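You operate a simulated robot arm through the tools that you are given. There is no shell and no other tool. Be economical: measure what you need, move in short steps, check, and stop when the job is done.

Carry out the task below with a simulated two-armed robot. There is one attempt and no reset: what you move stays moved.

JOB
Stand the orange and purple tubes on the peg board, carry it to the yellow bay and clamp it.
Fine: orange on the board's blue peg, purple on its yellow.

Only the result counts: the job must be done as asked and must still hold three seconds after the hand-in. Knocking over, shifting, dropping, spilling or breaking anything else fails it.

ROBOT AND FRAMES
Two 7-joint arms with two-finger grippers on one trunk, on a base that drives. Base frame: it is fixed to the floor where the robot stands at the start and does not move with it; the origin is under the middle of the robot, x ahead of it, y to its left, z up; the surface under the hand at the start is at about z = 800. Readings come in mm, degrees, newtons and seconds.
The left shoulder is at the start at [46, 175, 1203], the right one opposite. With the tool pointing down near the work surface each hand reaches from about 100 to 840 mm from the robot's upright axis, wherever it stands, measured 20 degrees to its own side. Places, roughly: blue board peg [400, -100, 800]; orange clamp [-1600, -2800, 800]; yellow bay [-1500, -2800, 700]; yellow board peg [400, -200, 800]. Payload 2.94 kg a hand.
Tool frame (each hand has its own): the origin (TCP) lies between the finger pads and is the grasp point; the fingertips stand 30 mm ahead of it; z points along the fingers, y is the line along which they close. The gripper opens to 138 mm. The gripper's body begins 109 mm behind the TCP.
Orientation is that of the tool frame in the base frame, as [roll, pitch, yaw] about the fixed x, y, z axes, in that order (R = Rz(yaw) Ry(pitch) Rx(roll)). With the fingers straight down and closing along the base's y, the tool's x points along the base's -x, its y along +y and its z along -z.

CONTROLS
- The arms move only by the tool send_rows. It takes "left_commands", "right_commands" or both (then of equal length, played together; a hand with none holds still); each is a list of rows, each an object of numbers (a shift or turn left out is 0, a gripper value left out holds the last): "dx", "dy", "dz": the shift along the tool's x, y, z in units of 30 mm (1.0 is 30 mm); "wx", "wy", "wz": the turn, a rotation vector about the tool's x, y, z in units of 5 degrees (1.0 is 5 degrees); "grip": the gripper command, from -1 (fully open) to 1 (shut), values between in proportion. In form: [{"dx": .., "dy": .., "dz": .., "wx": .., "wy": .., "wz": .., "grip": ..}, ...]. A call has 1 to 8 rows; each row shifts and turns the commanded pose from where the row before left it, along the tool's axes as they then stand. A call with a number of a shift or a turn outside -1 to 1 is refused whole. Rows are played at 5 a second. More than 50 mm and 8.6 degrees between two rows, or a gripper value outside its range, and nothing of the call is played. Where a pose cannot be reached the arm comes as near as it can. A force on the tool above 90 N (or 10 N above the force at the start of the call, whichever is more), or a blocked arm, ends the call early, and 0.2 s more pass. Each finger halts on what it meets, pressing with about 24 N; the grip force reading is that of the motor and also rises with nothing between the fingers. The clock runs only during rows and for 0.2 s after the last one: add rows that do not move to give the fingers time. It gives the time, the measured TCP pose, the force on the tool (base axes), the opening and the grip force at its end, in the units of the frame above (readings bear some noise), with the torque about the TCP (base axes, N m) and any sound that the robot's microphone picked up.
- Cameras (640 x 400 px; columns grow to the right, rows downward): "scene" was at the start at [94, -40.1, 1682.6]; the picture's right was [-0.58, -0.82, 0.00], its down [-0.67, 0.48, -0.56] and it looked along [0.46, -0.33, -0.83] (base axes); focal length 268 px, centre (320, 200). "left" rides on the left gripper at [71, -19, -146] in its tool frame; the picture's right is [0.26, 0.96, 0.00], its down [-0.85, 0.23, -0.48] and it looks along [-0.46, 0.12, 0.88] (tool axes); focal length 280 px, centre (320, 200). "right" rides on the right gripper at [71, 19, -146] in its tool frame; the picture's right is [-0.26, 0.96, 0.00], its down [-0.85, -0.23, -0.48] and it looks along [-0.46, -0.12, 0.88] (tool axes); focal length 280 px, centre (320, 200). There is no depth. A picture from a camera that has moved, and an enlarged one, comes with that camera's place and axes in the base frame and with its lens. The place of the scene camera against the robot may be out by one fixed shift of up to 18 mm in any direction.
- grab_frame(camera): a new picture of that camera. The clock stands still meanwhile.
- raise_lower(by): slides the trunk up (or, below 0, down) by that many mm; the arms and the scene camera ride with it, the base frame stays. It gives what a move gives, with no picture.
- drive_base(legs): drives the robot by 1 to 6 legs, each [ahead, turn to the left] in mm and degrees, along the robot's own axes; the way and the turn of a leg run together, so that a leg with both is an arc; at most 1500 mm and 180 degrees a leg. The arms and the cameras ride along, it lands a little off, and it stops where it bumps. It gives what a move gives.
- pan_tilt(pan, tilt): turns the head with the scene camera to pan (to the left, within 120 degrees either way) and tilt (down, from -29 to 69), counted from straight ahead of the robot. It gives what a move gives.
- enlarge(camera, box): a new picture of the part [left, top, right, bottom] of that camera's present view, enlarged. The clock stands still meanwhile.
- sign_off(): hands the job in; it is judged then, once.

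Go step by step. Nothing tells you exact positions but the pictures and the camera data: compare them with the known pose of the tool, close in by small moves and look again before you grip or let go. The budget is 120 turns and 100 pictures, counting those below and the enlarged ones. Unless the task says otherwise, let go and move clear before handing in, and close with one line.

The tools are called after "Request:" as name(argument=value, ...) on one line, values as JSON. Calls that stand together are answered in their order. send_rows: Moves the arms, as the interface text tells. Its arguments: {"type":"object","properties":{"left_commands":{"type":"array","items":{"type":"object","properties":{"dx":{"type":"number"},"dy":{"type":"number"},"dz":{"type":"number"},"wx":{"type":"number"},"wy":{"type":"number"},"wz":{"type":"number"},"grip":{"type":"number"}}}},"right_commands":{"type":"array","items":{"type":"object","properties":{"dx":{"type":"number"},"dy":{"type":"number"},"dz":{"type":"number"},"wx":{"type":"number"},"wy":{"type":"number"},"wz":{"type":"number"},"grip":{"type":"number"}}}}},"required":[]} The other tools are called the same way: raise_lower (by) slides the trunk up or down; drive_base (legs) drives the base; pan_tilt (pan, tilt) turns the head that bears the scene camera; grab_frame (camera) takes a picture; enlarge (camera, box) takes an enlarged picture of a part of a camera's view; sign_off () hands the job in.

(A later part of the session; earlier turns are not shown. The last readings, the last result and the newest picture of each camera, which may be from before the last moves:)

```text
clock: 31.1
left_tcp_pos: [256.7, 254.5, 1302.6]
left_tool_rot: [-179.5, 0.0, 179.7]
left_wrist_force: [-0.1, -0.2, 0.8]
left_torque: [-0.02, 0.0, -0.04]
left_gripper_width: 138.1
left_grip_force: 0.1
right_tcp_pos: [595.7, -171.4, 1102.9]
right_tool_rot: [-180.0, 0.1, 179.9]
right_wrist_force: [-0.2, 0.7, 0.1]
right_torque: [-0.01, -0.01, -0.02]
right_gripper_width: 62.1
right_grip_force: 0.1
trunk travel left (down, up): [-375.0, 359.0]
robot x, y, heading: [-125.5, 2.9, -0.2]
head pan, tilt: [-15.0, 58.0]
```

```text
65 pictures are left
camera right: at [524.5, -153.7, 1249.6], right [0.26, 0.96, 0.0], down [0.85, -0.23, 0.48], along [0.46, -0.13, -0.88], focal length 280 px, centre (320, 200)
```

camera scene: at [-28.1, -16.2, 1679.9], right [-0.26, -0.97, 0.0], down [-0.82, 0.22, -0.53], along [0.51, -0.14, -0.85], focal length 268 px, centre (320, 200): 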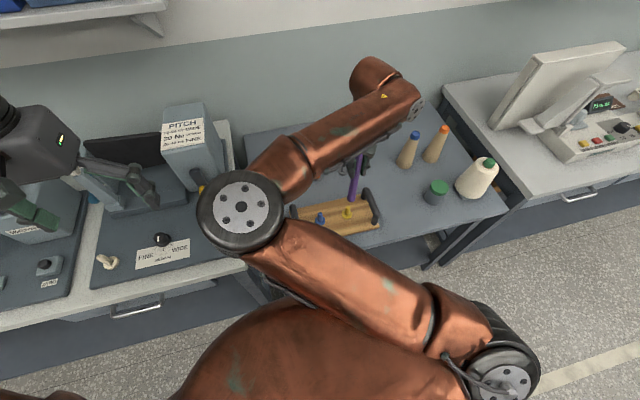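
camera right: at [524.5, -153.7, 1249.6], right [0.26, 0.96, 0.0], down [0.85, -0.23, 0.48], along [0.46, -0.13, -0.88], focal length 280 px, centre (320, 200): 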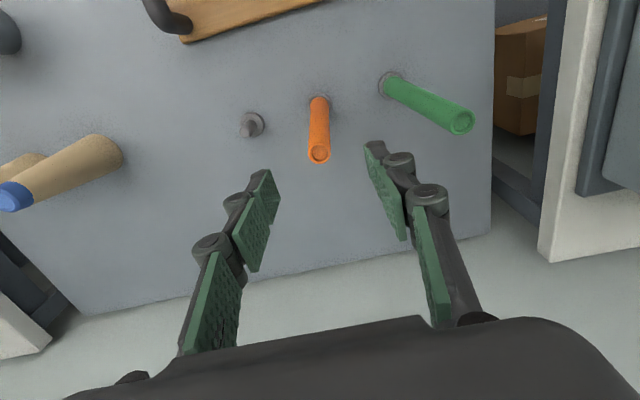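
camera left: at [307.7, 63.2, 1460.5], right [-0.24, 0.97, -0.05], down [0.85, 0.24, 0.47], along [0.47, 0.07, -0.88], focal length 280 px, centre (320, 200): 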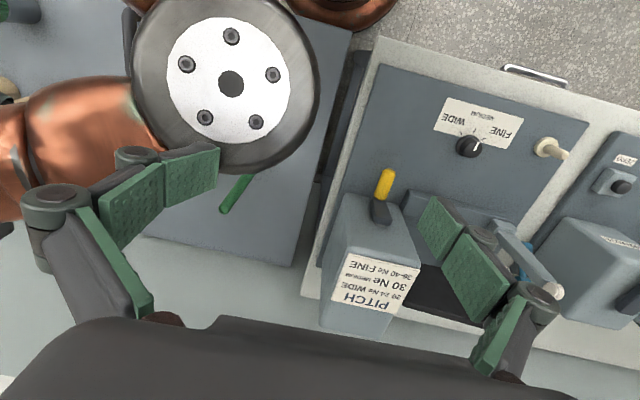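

Request:
send_rows(right_commands=[{"dz": 0.9, "dy": -0.05}, {"dz": 0.9}, {"dz": 0.9}, {"dz": 0.9}, {"dz": 0.65}, {"grip": 1}, {}, {}])

Request:
send_rows(right_commands=[{}, {}, {"dz": -0.5}, {"dz": -0.9}, {"dz": -0.9}, {"dz": -0.9}, {"dz": -0.8}, {}])

Request:
grab_frame(camera="right")

```text
clock: 32.9
left_tcp_pos: [256.9, 253.3, 1302.3]
left_tool_rot: [-179.7, 0.0, 179.8]
left_wrist_force: [-0.3, -0.3, 0.1]
left_torque: [0.03, 0.03, -0.01]
left_gripper_width: 137.9
left_grip_force: 0.0
right_tcp_pos: [594.5, -177.7, 976.4]
right_tool_rot: [-180.0, -0.1, 179.9]
right_wrist_force: [1.1, -0.2, 0.4]
right_torque: [0.01, -0.02, 0.02]
right_gripper_width: 20.7
right_grip_force: 23.7
trunk travel left (down, up): [-375.0, 359.0]
robot x, y, heading: [-129.2, 0.6, -0.2]
head pan, tilt: [-15.0, 58.0]
```

```text
clock: 34.7
left_tcp_pos: [257.9, 253.7, 1301.8]
left_tool_rot: [-179.7, -0.1, 179.7]
left_wrist_force: [0.6, 0.6, 0.4]
left_torque: [0.02, 0.02, -0.01]
left_gripper_width: 138.1
left_grip_force: 0.0
right_tcp_pos: [595.9, -176.7, 1097.1]
right_tool_rot: [-180.0, 0.0, 180.0]
right_wrist_force: [0.5, 0.6, -0.2]
right_torque: [0.01, 0.01, 0.0]
right_gripper_width: 20.5
right_grip_force: 23.6
trunk travel left (down, up): [-375.0, 359.0]
robot x, y, heading: [-130.4, 2.9, -0.3]
head pan, tilt: [-15.0, 58.0]
```

```text
64 pictures are left
camera right: at [525.3, -158.0, 1242.4], right [0.26, 0.96, 0.0], down [0.85, -0.23, 0.48], along [0.46, -0.12, -0.88], focal length 280 px, centre (320, 200)
```

right: 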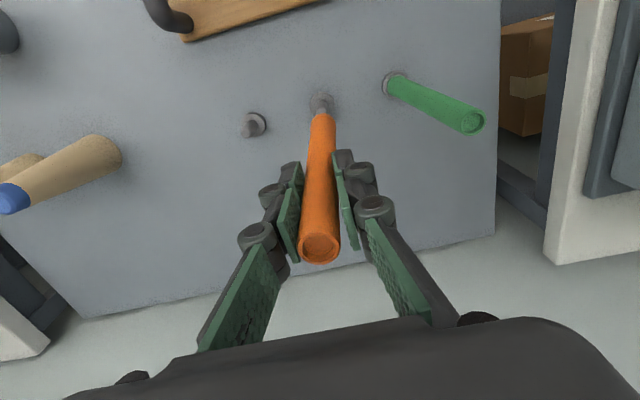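

Request:
send_rows(right_commands=[{"dx": 0.94, "dy": 0.19}, {"dx": 0.94, "dy": 0.19}, {"dx": 0.94, "dy": 0.19}, {"dx": 0.94, "dy": 0.19}, {"dx": 0.94, "dy": 0.19}, {"dx": 0.94, "dy": 0.19}, {"dx": 0.98, "dy": 0.2}, {}])

Request:
enlarge(camera="right", box=[240, 60, 440, 185])

Request:
enlarge(camera="scene", box=[280, 130, 420, 250])

```text
clock: 36.5
left_tcp_pos: [258.5, 252.8, 1302.5]
left_tool_rot: [-179.7, -0.1, 179.7]
left_wrist_force: [-0.3, -0.6, -0.6]
left_torque: [0.0, 0.02, 0.01]
left_gripper_width: 138.1
left_grip_force: 0.1
right_tcp_pos: [435.7, -157.2, 1103.6]
right_tool_rot: [180.0, 0.0, 179.9]
right_wrist_force: [-0.5, 0.3, -0.2]
right_torque: [0.03, 0.03, 0.02]
right_gripper_width: 20.6
right_grip_force: 24.5
right hand out of reach, approached as far as the arm can: row 3, 4
trunk travel left (down, up): [-375.0, 359.0]
robot x, y, heading: [-129.8, -0.5, -0.2]
head pan, tilt: [-15.0, 58.0]
```

```text
3.20 times, centred on (340, 122) of right
camera zoom: at [365.9, -139.1, 1248.7], right [0.26, 0.96, 0.0], down [0.85, -0.23, 0.48], along [0.46, -0.12, -0.88], focal length 897 px, centre (256, 448)
```

zoom: 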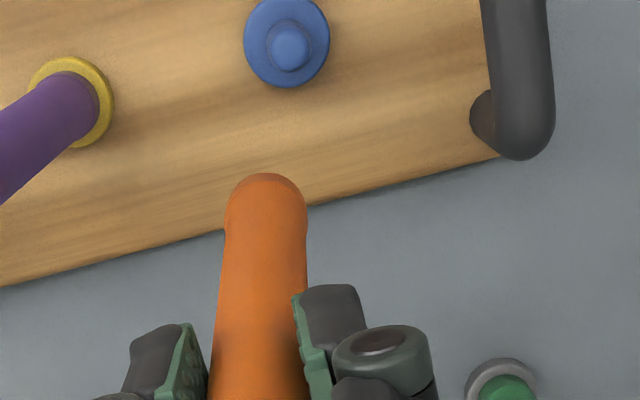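

```text
3.33 times, centred on (350, 190) of scene
camera zoom: at [-26.8, -16.5, 1679.7], right [-0.26, -0.97, 0.0], down [-0.82, 0.22, -0.53], along [0.51, -0.14, -0.85], focal length 892 px, centre (220, 233)
```

zoom: 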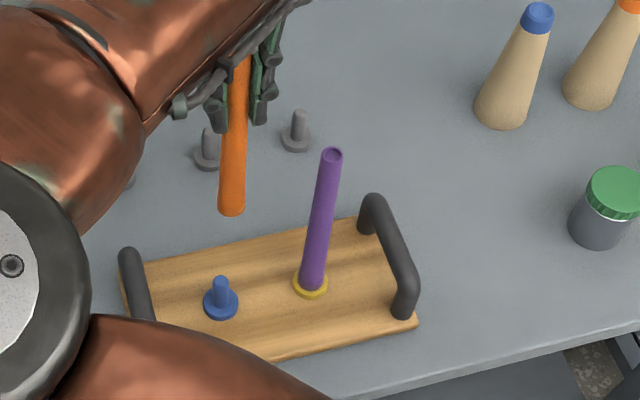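

I'll back up another 80 mm for a better arm posture, then line up the orange tube with the blue peg.

Request:
drive_base(legs=[[-80, 0]])

Request:
send_rows(right_commands=[{"dx": -0.65, "dy": 0.35}, {"dx": -0.65, "dy": 0.35}, {}])

Request:
enlarge(camera="right", box=[240, 60, 440, 185])

```text
clock: 37.5
left_tcp_pos: [198.6, 253.5, 1299.0]
left_tool_rot: [-179.8, -1.0, 179.7]
left_wrist_force: [0.0, -0.5, -0.6]
left_torque: [0.05, -0.13, 0.02]
left_gripper_width: 137.9
left_grip_force: 0.0
right_tcp_pos: [374.1, -158.7, 1096.9]
right_tool_rot: [179.8, -0.8, 179.8]
right_wrist_force: [-0.7, 0.1, -0.7]
right_torque: [-0.01, -0.08, -0.02]
right_gripper_width: 20.4
right_grip_force: 23.7
trunk travel left (down, up): [-375.0, 359.0]
robot x, y, heading: [-211.7, 0.3, -0.1]
head pan, tilt: [-15.0, 58.0]
```

```text
clock: 38.4
left_tcp_pos: [182.6, 253.3, 1302.9]
left_tool_rot: [-179.6, -0.3, 179.7]
left_wrist_force: [0.1, 0.1, -1.2]
left_torque: [-0.02, 0.02, 0.03]
left_gripper_width: 137.9
left_grip_force: 0.0
right_tcp_pos: [399.5, -139.5, 1102.8]
right_tool_rot: [179.8, -0.1, 179.8]
right_wrist_force: [0.0, -1.0, -0.3]
right_torque: [0.07, -0.02, 0.02]
right_gripper_width: 20.8
right_grip_force: 24.0
trunk travel left (down, up): [-375.0, 359.0]
robot x, y, heading: [-209.9, -0.3, -0.4]
head pan, tilt: [-15.0, 58.0]
```

```text
3.20 times, centred on (340, 122) of right
camera zoom: at [329.6, -120.3, 1249.4], right [0.26, 0.96, 0.0], down [0.85, -0.23, 0.47], along [0.46, -0.12, -0.88], focal length 897 px, centre (256, 448)
```

zoom: 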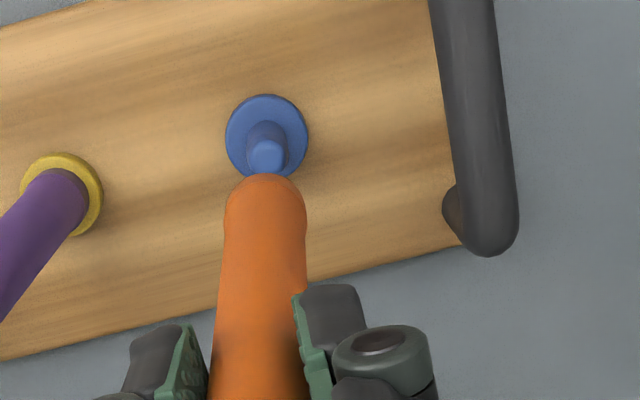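

Request:
send_rows(right_commands=[{"dx": 0.08, "dy": 0.16}, {"dz": 0.7}, {"dz": 0.7}, {"dz": 0.7}, {}])

Request:
enlarge(camera="right", box=[240, 60, 440, 185])

Request:
enlarge(camera="scene", box=[260, 100, 400, 220])

```text
clock: 39.5
left_tcp_pos: [170.9, 253.8, 1303.9]
left_tool_rot: [-179.7, 0.2, 179.7]
left_wrist_force: [0.7, -1.0, -0.8]
left_torque: [0.01, 0.12, -0.04]
left_gripper_width: 138.2
left_grip_force: 0.1
right_tcp_pos: [386.3, -132.7, 1042.2]
right_tool_rot: [179.9, 0.3, 179.9]
right_wrist_force: [0.3, -0.5, -1.4]
right_torque: [0.04, 0.1, 0.02]
right_gripper_width: 20.5
right_grip_force: 23.9
trunk travel left (down, up): [-375.0, 359.0]
robot x, y, heading: [-208.8, 0.3, -0.1]
head pan, tilt: [-15.0, 58.0]
```

```text
3.20 times, centred on (340, 122) of right
camera zoom: at [315.2, -113.5, 1187.8], right [0.26, 0.96, 0.0], down [0.85, -0.23, 0.48], along [0.46, -0.12, -0.88], focal length 897 px, centre (256, 448)
```

zoom: 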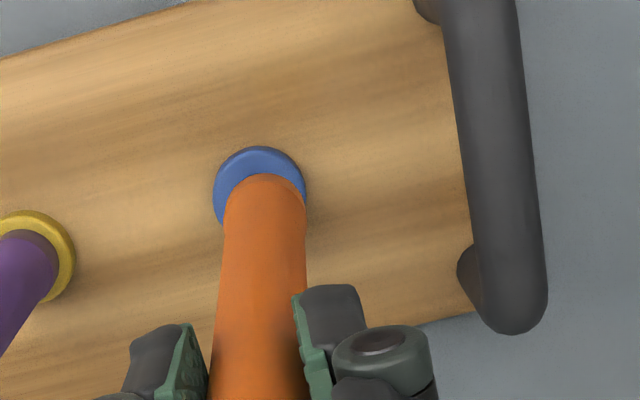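

```text
3.33 times, centred on (330, 160) of scene
camera zoom: at [-102.4, -16.2, 1679.4], right [-0.26, -0.96, 0.0], down [-0.82, 0.22, -0.53], along [0.51, -0.14, -0.85], focal length 892 px, centre (287, 333)
```

zoom: 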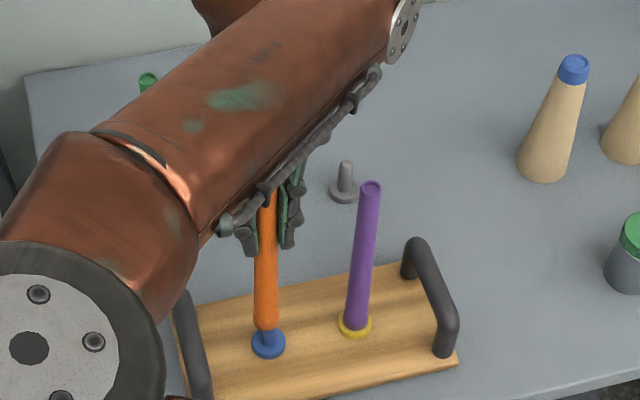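

Request:
send_rows(right_commands=[{}, {}, {}])

```text
clock: 40.4
left_tcp_pos: [165.2, 253.3, 1306.1]
left_tool_rot: [-179.7, 0.4, 179.8]
left_wrist_force: [-0.5, 0.1, 1.0]
left_torque: [0.04, -0.03, -0.01]
left_gripper_width: 138.0
left_grip_force: 0.1
right_tcp_pos: [383.6, -132.3, 1045.2]
right_tool_rot: [179.9, 0.5, 179.9]
right_wrist_force: [-0.5, 1.0, 0.2]
right_torque: [0.02, 0.0, -0.01]
right_gripper_width: 20.5
right_grip_force: 24.1
trunk travel left (down, up): [-375.0, 359.0]
robot x, y, heading: [-208.0, -1.6, -0.3]
head pan, tilt: [-15.0, 58.0]
```

Request:
send_rows(right_commands=[{}, {}, {}, {}, {}, {}, {}, {}])

```text
clock: 42.1
left_tcp_pos: [166.0, 253.9, 1305.5]
left_tool_rot: [-179.6, 0.4, 179.7]
left_wrist_force: [0.5, -0.3, -1.4]
left_torque: [-0.03, 0.01, 0.0]
left_gripper_width: 138.1
left_grip_force: 0.1
right_tcp_pos: [383.6, -132.8, 1045.2]
right_tool_rot: [180.0, 0.5, 179.9]
right_wrist_force: [0.0, -1.2, -0.3]
right_torque: [0.02, -0.02, -0.01]
right_gripper_width: 20.4
right_grip_force: 24.1
trunk travel left (down, up): [-375.0, 359.0]
robot x, y, heading: [-211.9, -2.2, -0.2]
head pan, tilt: [-15.0, 58.0]
```

The robot leans by half a degree now but is steady. I'll correct the tilt and the x offset.

Request:
send_rows(right_commands=[{"dz": -0.3, "wy": 0.1}, {"dx": -0.44, "dy": -0.05}, {}, {}])

Request:
enlarge(camera="right", box=[240, 60, 440, 185])

Request:
enlarge(camera="scene", box=[260, 100, 400, 220])

```text
clock: 43.1
left_tcp_pos: [165.7, 253.0, 1305.3]
left_tool_rot: [-179.7, 0.5, 179.7]
left_wrist_force: [-0.3, -0.3, -0.8]
left_torque: [0.02, 0.06, 0.01]
left_gripper_width: 138.1
left_grip_force: 0.1
right_tcp_pos: [395.8, -133.7, 1053.9]
right_tool_rot: [179.8, 0.0, 180.0]
right_wrist_force: [0.4, 0.2, -1.0]
right_torque: [0.03, 0.0, -0.03]
right_gripper_width: 20.6
right_grip_force: 23.8
trunk travel left (down, up): [-375.0, 359.0]
robot x, y, heading: [-210.4, 4.8, -0.2]
head pan, tilt: [-15.0, 58.0]
```

```text
3.20 times, centred on (340, 122) of right
camera zoom: at [326.5, -114.7, 1200.1], right [0.26, 0.96, 0.0], down [0.85, -0.23, 0.48], along [0.46, -0.12, -0.88], focal length 897 px, centre (256, 448)
```

zoom: 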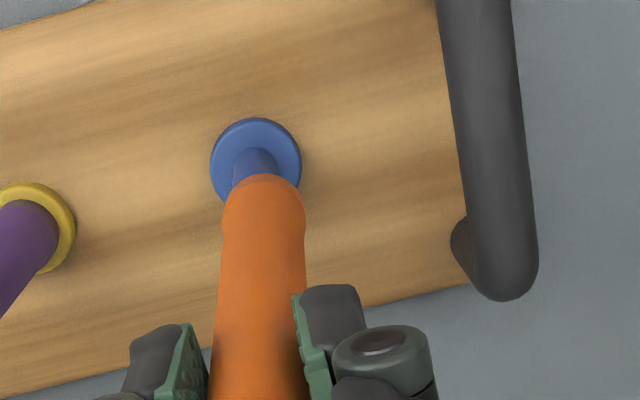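

```text
3.33 times, centred on (330, 160) of scene
camera zoom: at [-106.7, -16.1, 1679.8], right [-0.26, -0.97, 0.0], down [-0.82, 0.22, -0.53], along [0.51, -0.14, -0.85], focal length 892 px, centre (287, 333)
```

zoom: 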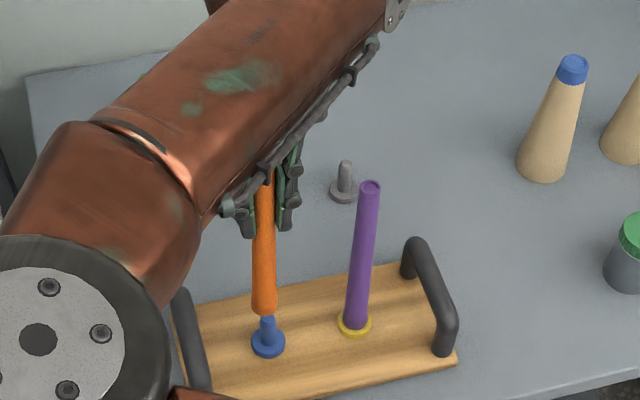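

Request:
send_rows(right_commands=[{"dy": -0.1, "dx": -0.02}, {"dz": 0.4}, {"dz": 0.3}, {}])

Request:
enlarge(camera="scene", box=[280, 140, 360, 220])

```text
clock: 44.1
left_tcp_pos: [166.8, 252.8, 1306.3]
left_tool_rot: [-179.7, 0.4, 179.7]
left_wrist_force: [-0.8, 0.6, -0.2]
left_torque: [-0.02, -0.01, -0.02]
left_gripper_width: 137.9
left_grip_force: 0.0
right_tcp_pos: [397.4, -137.4, 1034.4]
right_tool_rot: [179.9, 0.0, 179.9]
right_wrist_force: [-0.7, -0.1, -0.3]
right_torque: [-0.01, 0.0, -0.01]
right_gripper_width: 20.6
right_grip_force: 23.8
trunk travel left (down, up): [-375.0, 359.0]
robot x, y, heading: [-209.2, -0.0, 0.1]
head pan, tilt: [-15.0, 58.0]
```

```text
5.00 times, centred on (320, 180) of scene
camera zoom: at [-107.2, -16.0, 1679.8], right [-0.26, -0.97, 0.0], down [-0.82, 0.22, -0.53], along [0.51, -0.14, -0.85], focal length 1339 px, centre (320, 300)
```

zoom: 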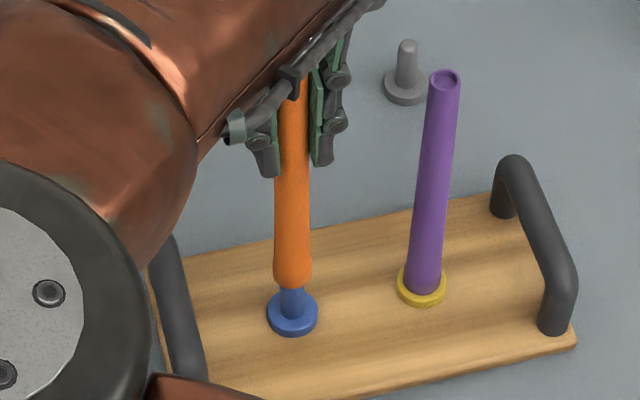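

Request:
send_rows(right_commands=[{"dz": 0.35}, {"dz": 0.35}, {"dz": 0.3}, {}])

Request:
enlarge(camera="scene", box=[280, 140, 360, 220])

```text
clock: 45.1
left_tcp_pos: [165.6, 253.4, 1305.0]
left_tool_rot: [-179.7, 0.4, 179.6]
left_wrist_force: [-0.2, 0.2, 0.4]
left_torque: [-0.05, 0.02, 0.02]
left_gripper_width: 138.0
left_grip_force: 0.1
right_tcp_pos: [396.3, -136.3, 1001.9]
right_tool_rot: [180.0, 0.0, 179.9]
right_wrist_force: [-2.0, 0.6, -0.8]
right_torque: [0.06, 0.3, -0.01]
right_gripper_width: 20.8
right_grip_force: 24.2
trunk travel left (down, up): [-375.0, 359.0]
robot x, y, heading: [-207.8, 0.3, -0.0]
head pan, tilt: [-15.0, 58.0]
```

```text
5.00 times, centred on (320, 180) of scene
camera zoom: at [-107.6, -15.9, 1679.9], right [-0.26, -0.97, 0.0], down [-0.82, 0.22, -0.53], along [0.51, -0.14, -0.85], focal length 1339 px, centre (320, 300)
```

zoom: 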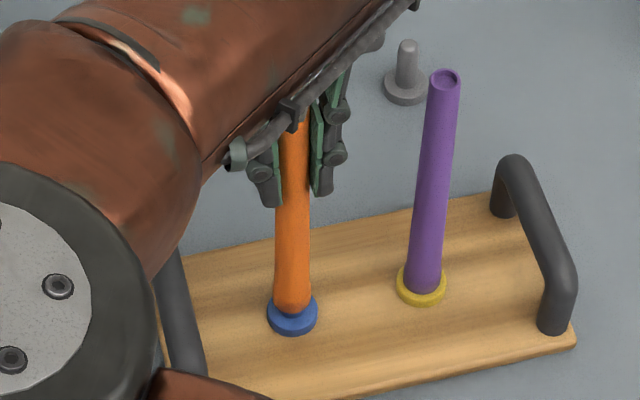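

Going on well; torque shows the tube 1 mm too far ahead, so I shift back slightly and lower to the flange.

Request:
send_rows(right_commands=[{"dx": 0.06}, {"dz": 0.25}, {"dz": 0.25}, {"dz": 0.15}, {}])

Request:
send_rows(right_commands=[{"dz": 0.2}, {"dz": 0.15}, {}])

Request:
enlarge(camera="scene", box=[280, 140, 360, 220])

```text
clock: 46.4
left_tcp_pos: [165.9, 254.3, 1305.8]
left_tool_rot: [-179.5, 0.5, 179.6]
left_wrist_force: [-0.8, -0.9, -0.6]
left_torque: [-0.02, 0.02, 0.0]
left_gripper_width: 137.8
left_grip_force: 0.1
right_tcp_pos: [396.1, -137.3, 984.8]
right_tool_rot: [-180.0, 0.3, 179.9]
right_wrist_force: [2.1, 1.8, 16.2]
right_torque: [0.03, -0.5, 0.04]
right_gripper_width: 21.1
right_grip_force: 24.0
trunk travel left (down, up): [-375.0, 359.0]
robot x, y, heading: [-210.6, -2.2, -0.3]
head pan, tilt: [-15.0, 58.0]
```

```text
clock: 47.1
left_tcp_pos: [165.5, 253.9, 1307.0]
left_tool_rot: [-179.5, 0.5, 179.7]
left_wrist_force: [-0.5, 0.6, -0.5]
left_torque: [0.01, 0.0, -0.01]
left_gripper_width: 137.9
left_grip_force: 0.0
right_tcp_pos: [394.1, -136.6, 973.2]
right_tool_rot: [179.9, 0.1, 179.9]
right_wrist_force: [-0.2, 1.3, 18.3]
right_torque: [0.14, -0.04, 0.02]
right_gripper_width: 21.1
right_grip_force: 23.9
trunk travel left (down, up): [-375.0, 359.0]
robot x, y, heading: [-206.2, 1.4, 0.0]
head pan, tilt: [-15.0, 58.0]
```

```text
5.00 times, centred on (320, 180) of scene
camera zoom: at [-109.1, -15.2, 1680.0], right [-0.26, -0.97, 0.0], down [-0.82, 0.22, -0.53], along [0.51, -0.14, -0.85], focal length 1339 px, centre (320, 300)
```

zoom: 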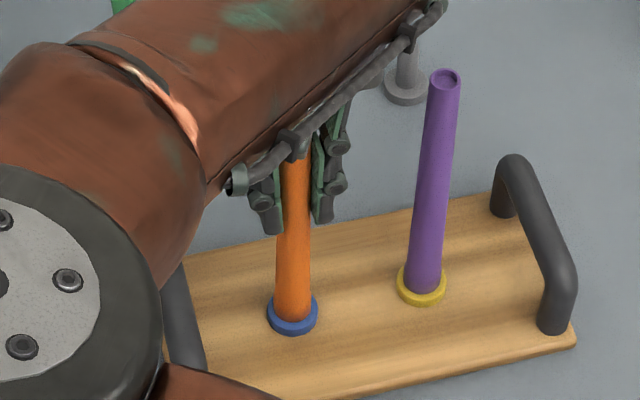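

Orange is seated on the blue peg's flange. Release and rise.

Request:
send_rows(right_commands=[{"grip": 0.1}, {}, {}, {}, {}])

Request:
send_rows(right_commands=[{"dz": -0.5}, {"dz": -0.9}, {"dz": -0.9}, {"dz": -0.9}, {"dz": -0.9}, {"dz": -0.6}, {}])

Request:
grab_frame(camera="right")

Request:
enlarge(camera="scene", box=[240, 100, 420, 240])

```text
clock: 48.4
left_tcp_pos: [166.2, 254.0, 1305.3]
left_tool_rot: [-179.7, 0.3, 179.7]
left_wrist_force: [0.1, 0.1, -0.2]
left_torque: [-0.01, -0.01, 0.06]
left_gripper_width: 138.1
left_grip_force: 0.2
right_tcp_pos: [395.0, -137.6, 973.8]
right_tool_rot: [179.9, 0.0, 179.9]
right_wrist_force: [-0.3, -0.3, 0.4]
right_torque: [-0.02, -0.01, 0.0]
right_gripper_width: 62.3
right_grip_force: 0.1
trunk travel left (down, up): [-375.0, 359.0]
robot x, y, heading: [-211.1, -1.9, 0.2]
head pan, tilt: [-15.0, 58.0]
```

```text
clock: 50.0
left_tcp_pos: [165.6, 254.2, 1305.5]
left_tool_rot: [-179.7, 0.5, 179.7]
left_wrist_force: [-0.1, -0.8, -0.7]
left_torque: [-0.02, -0.03, -0.02]
left_gripper_width: 138.2
left_grip_force: 0.0
right_tcp_pos: [394.4, -137.8, 1114.4]
right_tool_rot: [179.9, 0.0, 179.9]
right_wrist_force: [0.0, 0.7, -0.4]
right_torque: [-0.03, 0.01, 0.03]
right_gripper_width: 62.1
right_grip_force: 0.1
trunk travel left (down, up): [-375.0, 359.0]
robot x, y, heading: [-208.9, 0.9, -0.2]
head pan, tilt: [-15.0, 58.0]
```

```text
53 pictures are left
camera right: at [325.1, -118.4, 1260.4], right [0.26, 0.96, 0.0], down [0.85, -0.23, 0.48], along [0.46, -0.12, -0.88], focal length 280 px, centre (320, 200)
```

right: 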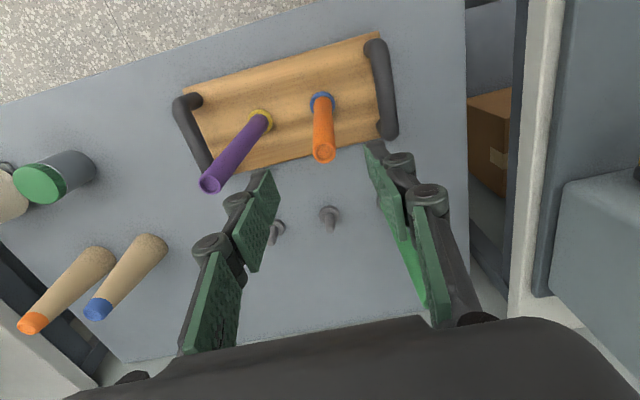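

```text
2.86 times, centred on (330, 170) of scene
camera zoom: at [-107.2, -15.9, 1679.8], right [-0.26, -0.97, 0.0], down [-0.82, 0.22, -0.53], along [0.51, -0.14, -0.85], focal length 765 px, centre (291, 286)
```

zoom: 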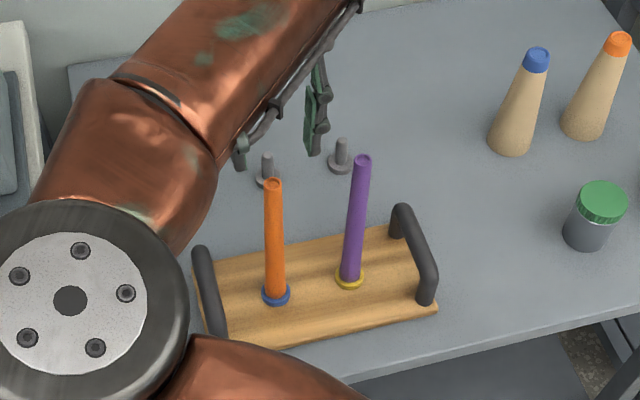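

Both tubes stand seated. The board has U-handles at y≈-318 and y≈-51 (bars along x, centre x≈395). I'll bring the right hand outboard of the right handle, tilted outward 20°.

Request:
send_rows(right_commands=[{"dy": -0.98}, {"dy": -0.98}, {"dy": -0.98}, {"dy": -0.98}, {"dy": -0.98}, {"dy": -0.98}, {"dy": -0.98}, {"dy": -0.98}])

Request:
send_rows(right_commands=[{"wx": -0.8}, {"wx": -0.8}, {"wx": -0.8}, {"wx": -0.8}, {"wx": -0.8}, {}])

Request:
grab_frame(camera="right")

Request:
grab_frame(camera="scene")

```text
clock: 51.8
left_tcp_pos: [165.7, 252.4, 1305.7]
left_tool_rot: [-179.7, 0.4, 179.7]
left_wrist_force: [0.4, -0.5, -0.4]
left_torque: [0.04, 0.03, 0.01]
left_gripper_width: 137.9
left_grip_force: 0.0
right_tcp_pos: [396.3, -374.0, 1114.3]
right_tool_rot: [180.0, 0.0, 179.9]
right_wrist_force: [-0.8, -0.4, 0.0]
right_torque: [0.04, 0.01, -0.03]
right_gripper_width: 61.9
right_grip_force: 0.1
trunk travel left (down, up): [-375.0, 359.0]
robot x, y, heading: [-208.4, -1.0, -0.2]
head pan, tilt: [-15.0, 58.0]
```

```text
clock: 53.1
left_tcp_pos: [164.9, 252.6, 1305.4]
left_tool_rot: [-179.7, 0.4, 179.7]
left_wrist_force: [0.0, 0.4, 0.1]
left_torque: [-0.04, -0.01, -0.01]
left_gripper_width: 138.1
left_grip_force: 0.1
right_tcp_pos: [395.6, -372.0, 1113.6]
right_tool_rot: [159.9, 0.0, 179.9]
right_wrist_force: [0.0, 0.9, 0.7]
right_torque: [-0.05, -0.01, 0.0]
right_gripper_width: 62.0
right_grip_force: 0.2
trunk travel left (down, up): [-375.0, 359.0]
robot x, y, heading: [-210.1, -1.7, -0.3]
head pan, tilt: [-15.0, 58.0]
```

```text
51 pictures are left
camera right: at [324.8, -404.5, 1257.2], right [0.26, 0.91, 0.33], down [0.85, -0.38, 0.37], along [0.46, 0.18, -0.87], focal length 280 px, centre (320, 200)
```

right: 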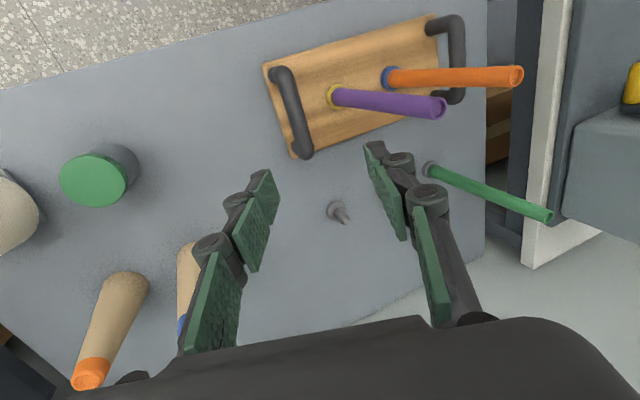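

```text
50 pictures are left
camera scene: at [-107.1, -15.9, 1679.8], right [-0.26, -0.97, 0.0], down [-0.82, 0.22, -0.53], along [0.51, -0.14, -0.85], focal length 268 px, centre (320, 200)
```

scene: 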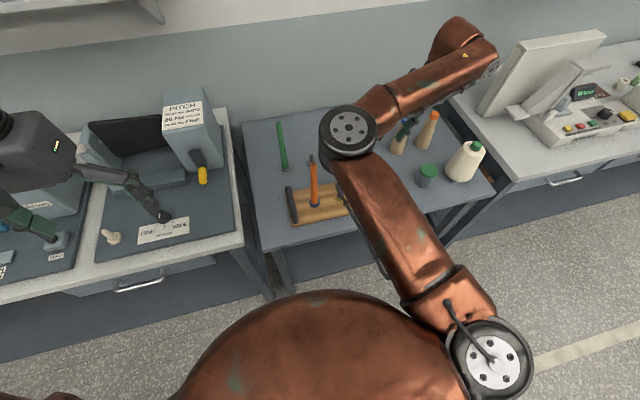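

Request:
send_rows(right_commands=[{"dy": -0.66, "dz": -0.24, "dx": 0.06}, {"dy": -0.66, "dz": -0.24, "dx": 0.06}, {"dz": 0.95}, {"dz": 0.95}, {"dz": 0.95}, {"dz": 0.95}, {"dz": 0.95}, {}])

Request:
grab_frame(camera="right")

```text
clock: 55.0
left_tcp_pos: [165.8, 253.7, 1304.4]
left_tool_rot: [-179.7, 0.4, 179.7]
left_wrist_force: [0.0, 0.2, 0.0]
left_torque: [0.01, -0.01, 0.0]
left_gripper_width: 137.8
left_grip_force: 0.0
right_tcp_pos: [392.6, -365.1, 979.9]
right_tool_rot: [159.9, -0.1, 179.9]
right_wrist_force: [-0.3, -0.7, -0.5]
right_torque: [0.0, 0.01, 0.03]
right_gripper_width: 62.3
right_grip_force: 0.1
trunk travel left (down, up): [-375.0, 359.0]
robot x, y, heading: [-206.7, -0.1, -0.2]
head pan, tilt: [-15.0, 58.0]
```

```text
49 pictures are left
camera right: at [320.9, -397.2, 1123.4], right [0.26, 0.91, 0.33], down [0.85, -0.38, 0.37], along [0.46, 0.18, -0.87], focal length 280 px, centre (320, 200)
```

right: 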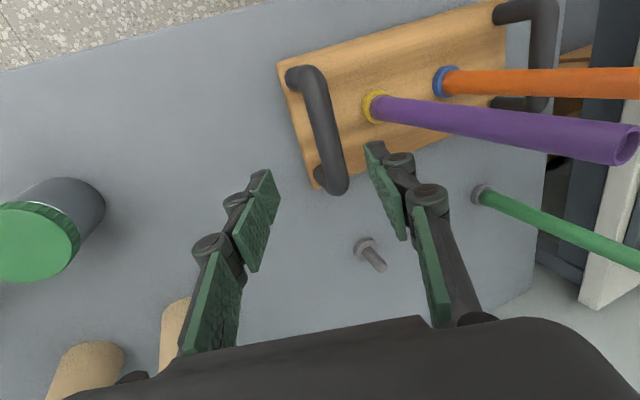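

Request:
send_rows(right_commands=[{"dz": 0.9, "dy": 0.12}, {"dz": 0.9}, {"dz": 0.8}, {}])

Request:
grab_frame(camera="right")

```text
clock: 56.0
left_tcp_pos: [165.3, 252.6, 1305.4]
left_tool_rot: [-179.7, 0.4, 179.7]
left_wrist_force: [0.1, -0.3, 0.0]
left_torque: [0.02, 0.02, 0.01]
left_gripper_width: 138.1
left_grip_force: 0.0
right_tcp_pos: [392.2, -334.0, 906.0]
right_tool_rot: [159.9, 0.0, 180.0]
right_wrist_force: [-0.1, -0.6, -0.3]
right_torque: [0.04, 0.01, -0.01]
right_gripper_width: 62.1
right_grip_force: 0.0
trunk travel left (down, up): [-375.0, 359.0]
robot x, y, heading: [-207.4, -0.3, -0.1]
head pan, tilt: [-15.0, 58.0]
```

```text
48 pictures are left
camera right: at [321.9, -366.8, 1050.7], right [0.26, 0.91, 0.33], down [0.85, -0.38, 0.37], along [0.46, 0.18, -0.87], focal length 280 px, centre (320, 200)
```

right: 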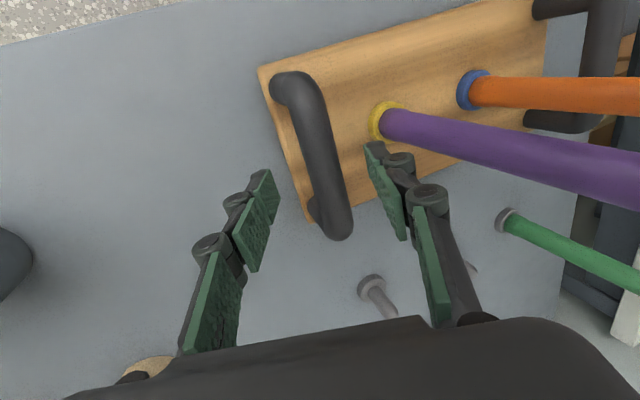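

Request:
send_rows(right_commands=[{"dz": 0.7}, {"dz": 0.65}, {}])

Request:
grab_frame(camera="right")

```text
clock: 56.8
left_tcp_pos: [166.0, 252.1, 1305.8]
left_tool_rot: [-179.7, 0.3, 179.7]
left_wrist_force: [-0.3, 0.1, -0.4]
left_torque: [-0.03, 0.0, -0.01]
left_gripper_width: 138.1
left_grip_force: 0.0
right_tcp_pos: [391.6, -322.0, 870.9]
right_tool_rot: [160.0, 0.0, 179.9]
right_wrist_force: [-1.4, 0.7, -1.0]
right_torque: [0.0, 0.02, -0.01]
right_gripper_width: 62.1
right_grip_force: 0.1
trunk travel left (down, up): [-375.0, 359.0]
robot x, y, heading: [-210.1, 0.4, -0.1]
head pan, tilt: [-15.0, 58.0]
```

```text
47 pictures are left
camera right: at [321.9, -352.9, 1013.4], right [0.26, 0.91, 0.33], down [0.85, -0.38, 0.37], along [0.46, 0.18, -0.87], focal length 280 px, centre (320, 200)
```

right: 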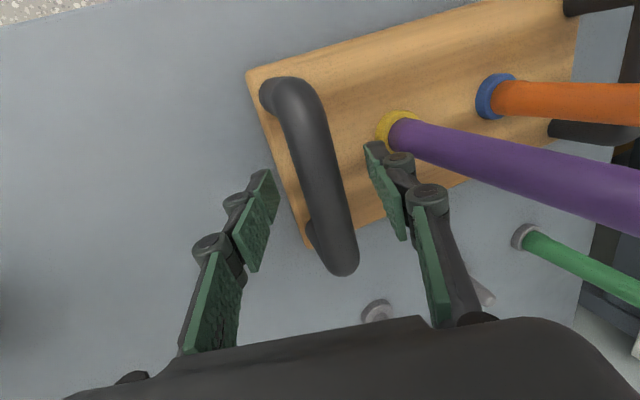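

The right gripper straddles its handle. Now the left hand comes over to the left handle, tilted the mirror way.

Request:
send_rows(left_commands=[{"dx": -0.95, "dy": -0.8, "grip": 0.1, "wy": 0.08}, {"dx": -0.95, "dy": -0.8}, {"dx": -0.95, "dy": -0.8}, {"dx": -0.95, "dy": -0.8}, {"dx": -0.95, "dy": -0.8}, {"dx": -0.95, "dy": -0.8}, {"dx": -0.95, "dy": -0.8}, {"dx": -0.95, "dy": -0.8}])

Request:
send_rows(left_commands=[{"wx": 0.8, "dy": -0.4}, {"wx": 0.8}, {"wx": 0.8}, {"wx": 0.8}, {"wx": 0.8}, {}])

Request:
grab_frame(camera="left")

Request:
grab_frame(camera="scene")

```text
clock: 58.5
left_tcp_pos: [395.4, 58.8, 1306.4]
left_tool_rot: [-179.8, 0.0, 179.7]
left_wrist_force: [0.1, -0.2, 0.0]
left_torque: [0.02, 0.01, 0.02]
left_gripper_width: 62.0
left_grip_force: 0.1
right_tcp_pos: [393.6, -322.2, 868.9]
right_tool_rot: [159.7, 0.1, 179.9]
right_wrist_force: [-0.3, -1.2, -0.2]
right_torque: [0.05, 0.03, 0.02]
right_gripper_width: 62.1
right_grip_force: 0.0
trunk travel left (down, up): [-375.0, 359.0]
robot x, y, heading: [-210.9, -1.5, -0.2]
head pan, tilt: [-15.0, 58.0]
```

```text
clock: 60.0
left_tcp_pos: [393.0, 46.5, 1308.3]
left_tool_rot: [-159.6, 0.0, 179.7]
left_wrist_force: [-0.1, -0.5, -0.5]
left_torque: [0.03, -0.02, -0.02]
left_gripper_width: 62.1
left_grip_force: 0.0
right_tcp_pos: [393.3, -320.8, 869.5]
right_tool_rot: [159.9, -0.1, 179.9]
right_wrist_force: [0.1, 0.3, -0.2]
right_torque: [-0.01, 0.01, 0.03]
right_gripper_width: 61.7
right_grip_force: 0.0
trunk travel left (down, up): [-375.0, 359.0]
robot x, y, heading: [-212.0, -1.0, -0.4]
head pan, tilt: [-15.0, 58.0]
```

```text
46 pictures are left
camera left: at [321.9, 79.5, 1451.7], right [-0.26, 0.91, -0.34], down [0.85, 0.38, 0.37], along [0.46, -0.19, -0.87], focal length 280 px, centre (320, 200)
```

left: 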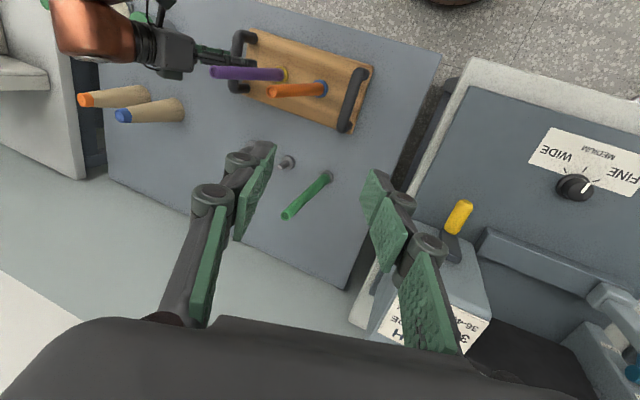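

```text
45 pictures are left
camera scene: at [-107.3, -17.2, 1679.9], right [-0.26, -0.96, 0.0], down [-0.82, 0.22, -0.53], along [0.51, -0.14, -0.85], focal length 268 px, centre (320, 200)
```

scene: 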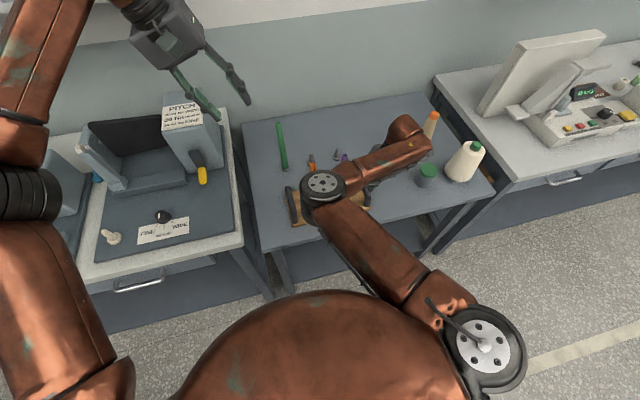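

Request:
send_rows(left_commands=[{"dz": 0.98, "dy": 0.27}, {"dz": 0.98, "dy": 0.27}, {"dz": 0.98, "dy": 0.27}, {"dz": 0.98, "dy": 0.27}, {"dz": 0.98, "dy": 0.27}, {"dz": 0.98, "dy": 0.27}, {"dz": 0.98, "dy": 0.27}, {"dz": 0.98, "dy": 0.27}])

Request:
grab_frame(camera="left")

```text
clock: 61.8
left_tcp_pos: [393.5, 29.3, 1062.6]
left_tool_rot: [-159.7, 0.0, 179.7]
left_wrist_force: [1.0, -0.2, 0.1]
left_torque: [-0.03, 0.02, 0.0]
left_gripper_width: 62.1
left_grip_force: 0.1
right_tcp_pos: [393.4, -322.1, 868.7]
right_tool_rot: [159.9, 0.1, 180.0]
right_wrist_force: [0.4, 0.2, 0.4]
right_torque: [0.02, -0.03, 0.0]
right_gripper_width: 62.2
right_grip_force: 0.0
trunk travel left (down, up): [-375.0, 359.0]
robot x, y, heading: [-210.2, -3.4, -0.0]
head pan, tilt: [-15.0, 58.0]
```

```text
44 pictures are left
camera left: at [322.8, 60.8, 1207.4], right [-0.26, 0.91, -0.34], down [0.85, 0.38, 0.37], along [0.46, -0.19, -0.87], focal length 280 px, centre (320, 200)
```

left: 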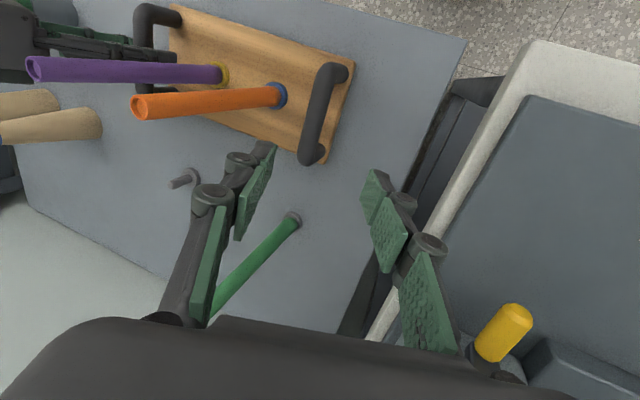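

Request:
send_rows(left_commands=[{"dz": 0.9, "dy": -0.1}, {"dz": 0.9}, {"dz": 0.9}, {"dz": 0.9}, {"dz": 0.8}, {"dz": 0.7}, {}])

Request:
grab_frame(camera="left")

```text
clock: 63.4
left_tcp_pos: [391.8, -28.8, 921.4]
left_tool_rot: [-159.7, 0.0, 179.7]
left_wrist_force: [0.2, -0.7, -0.1]
left_torque: [0.02, -0.03, -0.01]
left_gripper_width: 62.2
left_grip_force: 0.0
right_tcp_pos: [392.4, -321.5, 869.4]
right_tool_rot: [159.9, -0.1, -180.0]
right_wrist_force: [0.8, -0.5, -1.3]
right_torque: [0.0, -0.02, 0.02]
right_gripper_width: 62.0
right_grip_force: 0.2
trunk travel left (down, up): [-375.0, 359.0]
robot x, y, heading: [-211.2, -0.4, -0.3]
head pan, tilt: [-15.0, 58.0]
```

```text
43 pictures are left
camera left: at [321.3, 3.8, 1065.6], right [-0.26, 0.91, -0.34], down [0.85, 0.38, 0.37], along [0.46, -0.19, -0.87], focal length 280 px, centre (320, 200)
```

left: 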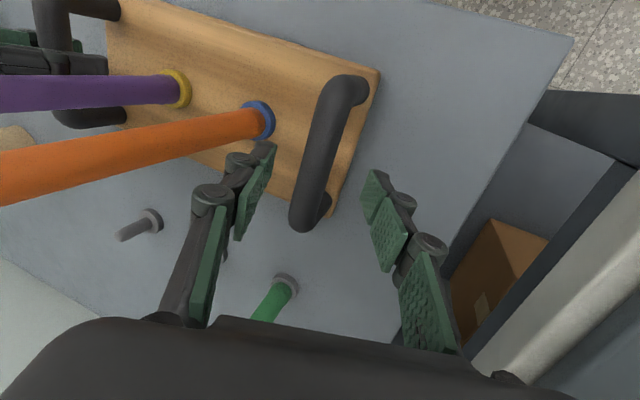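

Request:
send_rows(left_commands=[{"dz": 0.7, "dy": 0.1}, {"dz": 0.6}, {"dz": 0.5}, {}])

Request:
grab_frame(camera="left")

```text
clock: 64.3
left_tcp_pos: [391.2, -43.9, 870.7]
left_tool_rot: [-159.7, 0.0, 179.7]
left_wrist_force: [-0.7, 0.0, 0.8]
left_torque: [-0.03, 0.01, 0.04]
left_gripper_width: 62.3
left_grip_force: 0.0
right_tcp_pos: [392.3, -321.9, 870.3]
right_tool_rot: [159.9, 0.0, 179.8]
right_wrist_force: [0.0, 0.0, -0.4]
right_torque: [-0.01, -0.01, 0.04]
right_gripper_width: 62.1
right_grip_force: 0.1
trunk travel left (down, up): [-375.0, 359.0]
robot x, y, heading: [-211.4, 2.1, -0.1]
head pan, tilt: [-15.0, 58.0]
```

```text
42 pictures are left
camera left: at [320.2, -11.3, 1013.8], right [-0.26, 0.91, -0.33], down [0.85, 0.38, 0.37], along [0.46, -0.19, -0.87], focal length 280 px, centre (320, 200)
```

left: 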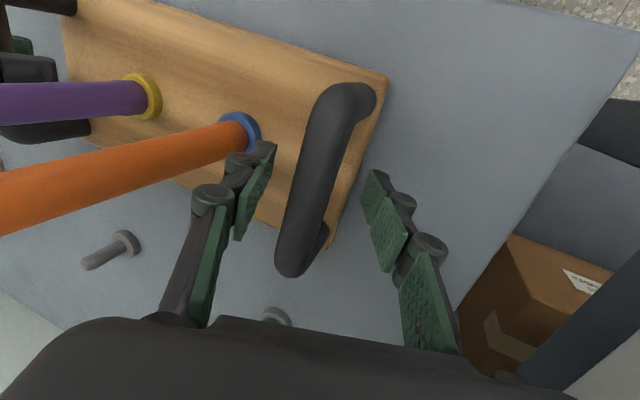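

Request:
send_rows(left_commands=[{"dz": 0.1, "dy": -0.08}, {"grip": 1}, {}, {}, {}, {}, {}], right_commands=[{"dz": 0.1}, {"grip": 1}, {}, {}, {}, {}, {}])

```text
clock: 66.0
left_tcp_pos: [392.1, -50.0, 868.8]
left_tool_rot: [-159.4, 0.1, 179.5]
left_wrist_force: [-0.1, -29.6, 0.1]
left_torque: [0.05, -0.29, 0.08]
left_gripper_width: 22.2
left_grip_force: 24.7
right_tcp_pos: [393.9, -319.3, 866.8]
right_tool_rot: [159.6, 0.0, 180.0]
right_wrist_force: [0.4, 29.8, 5.8]
right_torque: [-0.2, 0.03, -0.27]
right_gripper_width: 22.2
right_grip_force: 23.6
trunk travel left (down, up): [-375.0, 359.0]
robot x, y, heading: [-206.5, -1.1, -0.1]
head pan, tilt: [-15.0, 58.0]
```

Request:
send_rows(left_commands=[{"dy": -0.094, "dz": 0.034}, {}], right_commands=[{"dy": 0.094, "dz": 0.034}, {}])

```text
clock: 66.5
left_tcp_pos: [390.4, -49.8, 868.1]
left_tool_rot: [-159.7, -0.1, 179.7]
left_wrist_force: [-8.6, -13.2, 11.4]
left_torque: [-0.01, 0.47, -0.46]
left_gripper_width: 21.9
left_grip_force: 23.6
right_tcp_pos: [391.4, -318.3, 867.6]
right_tool_rot: [160.0, 0.1, 179.8]
right_wrist_force: [7.3, 15.1, 3.2]
right_torque: [0.0, 0.24, -0.37]
right_gripper_width: 22.3
right_grip_force: 23.6
trunk travel left (down, up): [-375.0, 359.0]
robot x, y, heading: [-210.2, 2.8, -0.1]
head pan, tilt: [-15.0, 58.0]
```

Request:
send_rows(left_commands=[{"dy": -0.06, "dz": 0.02}, {}, {}], right_commands=[{"dy": 0.06, "dz": 0.02}, {}, {}])

Request:
raise_lower(by=20)

Request:
grab_frame(camera="left")

```text
clock: 67.3
left_tcp_pos: [392.4, -49.8, 866.9]
left_tool_rot: [-160.0, 0.0, 179.8]
left_wrist_force: [-7.5, 9.7, 6.6]
left_torque: [-0.01, -0.1, -0.41]
left_gripper_width: 24.0
left_grip_force: 23.7
right_tcp_pos: [391.6, -317.9, 865.6]
right_tool_rot: [160.1, 0.0, 179.8]
right_wrist_force: [3.2, -9.7, 1.6]
right_torque: [0.03, -0.39, -0.63]
right_gripper_width: 22.8
right_grip_force: 24.0
trunk travel left (down, up): [-375.0, 359.0]
robot x, y, heading: [-207.7, 1.1, -0.0]
head pan, tilt: [-15.0, 58.0]
```

```text
clock: 68.0
left_tcp_pos: [394.4, -50.3, 884.6]
left_tool_rot: [-160.0, -0.1, 179.9]
left_wrist_force: [-2.4, 22.8, -4.4]
left_torque: [-0.04, -0.12, -0.44]
left_gripper_width: 22.6
left_grip_force: 23.7
right_tcp_pos: [392.0, -317.9, 884.5]
right_tool_rot: [160.1, -0.2, 179.9]
right_wrist_force: [3.7, -22.4, -3.7]
right_torque: [0.15, 0.22, -0.4]
right_gripper_width: 23.0
right_grip_force: 24.7
trunk travel left (down, up): [-395.0, 339.0]
robot x, y, heading: [-207.9, -4.6, -0.2]
head pan, tilt: [-15.0, 58.0]
```

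```text
41 pictures are left
camera left: at [323.9, -19.1, 1029.4], right [-0.26, 0.91, -0.33], down [0.85, 0.38, 0.37], along [0.46, -0.18, -0.87], focal length 280 px, centre (320, 200)
```

left: 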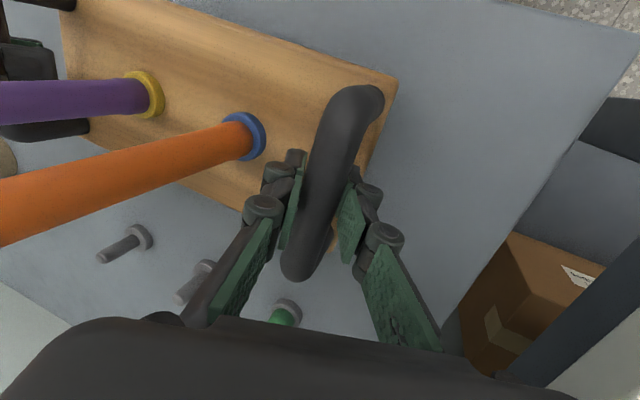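

The board is off the table, light (~8 N). I'll ease the squeeze between the hands, raise it more, and back away.

Request:
send_rows(left_commands=[{"dy": 0.05, "dz": -0.015}, {}, {}], right_commands=[{"dy": -0.05, "dz": -0.015}, {}, {}])

Request:
raise_lower(by=70)

Request:
grab_frame(camera="scene")

```text
clock: 68.8
left_tcp_pos: [394.7, -51.4, 887.4]
left_tool_rot: [-159.7, 0.0, 179.7]
left_wrist_force: [-1.5, 18.2, -3.6]
left_torque: [-0.03, -0.38, -0.17]
left_gripper_width: 22.4
left_grip_force: 24.5
right_tcp_pos: [392.6, -318.6, 885.8]
right_tool_rot: [160.0, 0.1, 180.0]
right_wrist_force: [1.4, -18.2, -3.2]
right_torque: [0.05, 0.44, -0.28]
right_gripper_width: 24.2
right_grip_force: 23.9
trunk travel left (down, up): [-395.0, 339.0]
robot x, y, heading: [-208.1, -3.2, -0.2]
head pan, tilt: [-15.0, 58.0]
```

```text
clock: 69.9
left_tcp_pos: [393.3, -51.2, 955.9]
left_tool_rot: [-159.7, 0.0, 179.7]
left_wrist_force: [-2.6, 17.9, -3.2]
left_torque: [-0.02, -0.12, -0.26]
left_gripper_width: 22.3
left_grip_force: 23.8
right_tcp_pos: [392.3, -318.3, 954.1]
right_tool_rot: [160.0, -0.1, 179.9]
right_wrist_force: [2.0, -17.7, -4.8]
right_torque: [0.1, 0.21, -0.38]
right_gripper_width: 24.7
right_grip_force: 23.6
trunk travel left (down, up): [-465.0, 269.0]
robot x, y, heading: [-214.5, -0.8, -0.3]
head pan, tilt: [-15.0, 58.0]
```

```text
40 pictures are left
camera scene: at [-137.1, -16.8, 1769.6], right [-0.26, -0.97, 0.0], down [-0.82, 0.22, -0.53], along [0.51, -0.14, -0.85], focal length 268 px, centre (320, 200)
```

scene: 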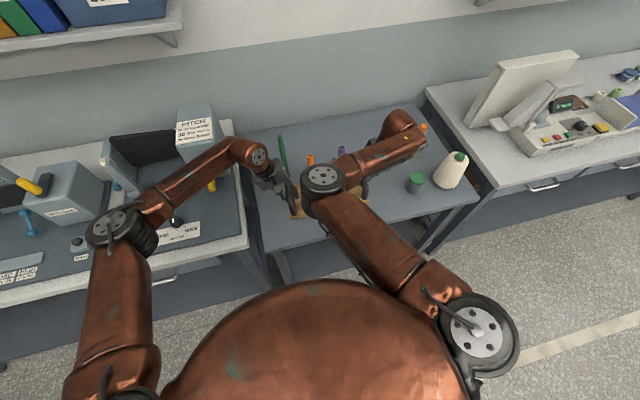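

Request:
drive_base(legs=[[-480, 0]])

Request:
grab_frame(camera="left")

```text
clock: 71.5
left_tcp_pos: [228.8, -52.3, 961.6]
left_tool_rot: [-159.3, 0.4, 179.7]
left_wrist_force: [-2.0, -0.5, -3.1]
left_torque: [0.16, -0.7, -0.11]
left_gripper_width: 22.4
left_grip_force: 24.0
right_tcp_pos: [226.5, -315.9, 961.8]
right_tool_rot: [159.6, 0.7, -179.8]
right_wrist_force: [1.9, 0.9, -1.5]
right_torque: [0.08, 0.52, -0.27]
right_gripper_width: 21.6
right_grip_force: 23.7
trunk travel left (down, up): [-465.0, 269.0]
robot x, y, heading: [-370.6, -0.7, -0.5]
head pan, tilt: [-15.0, 58.0]
stopped in leg 1: the robot was blocked; the commanded pose is now the measured one
```

```text
39 pictures are left
camera left: at [155.3, -19.9, 1105.9], right [-0.26, 0.9, -0.34], down [0.85, 0.38, 0.37], along [0.47, -0.19, -0.86], focal length 280 px, centre (320, 200)
```

left: 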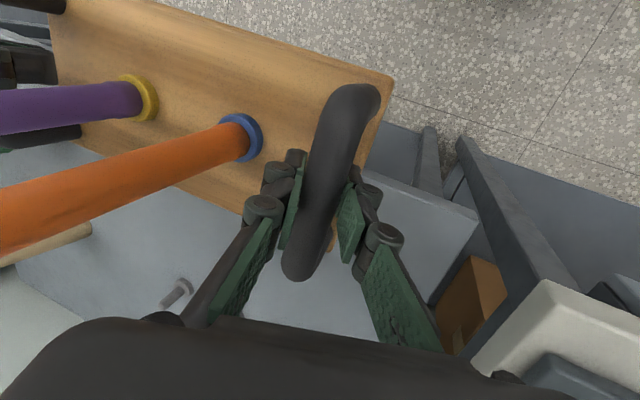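

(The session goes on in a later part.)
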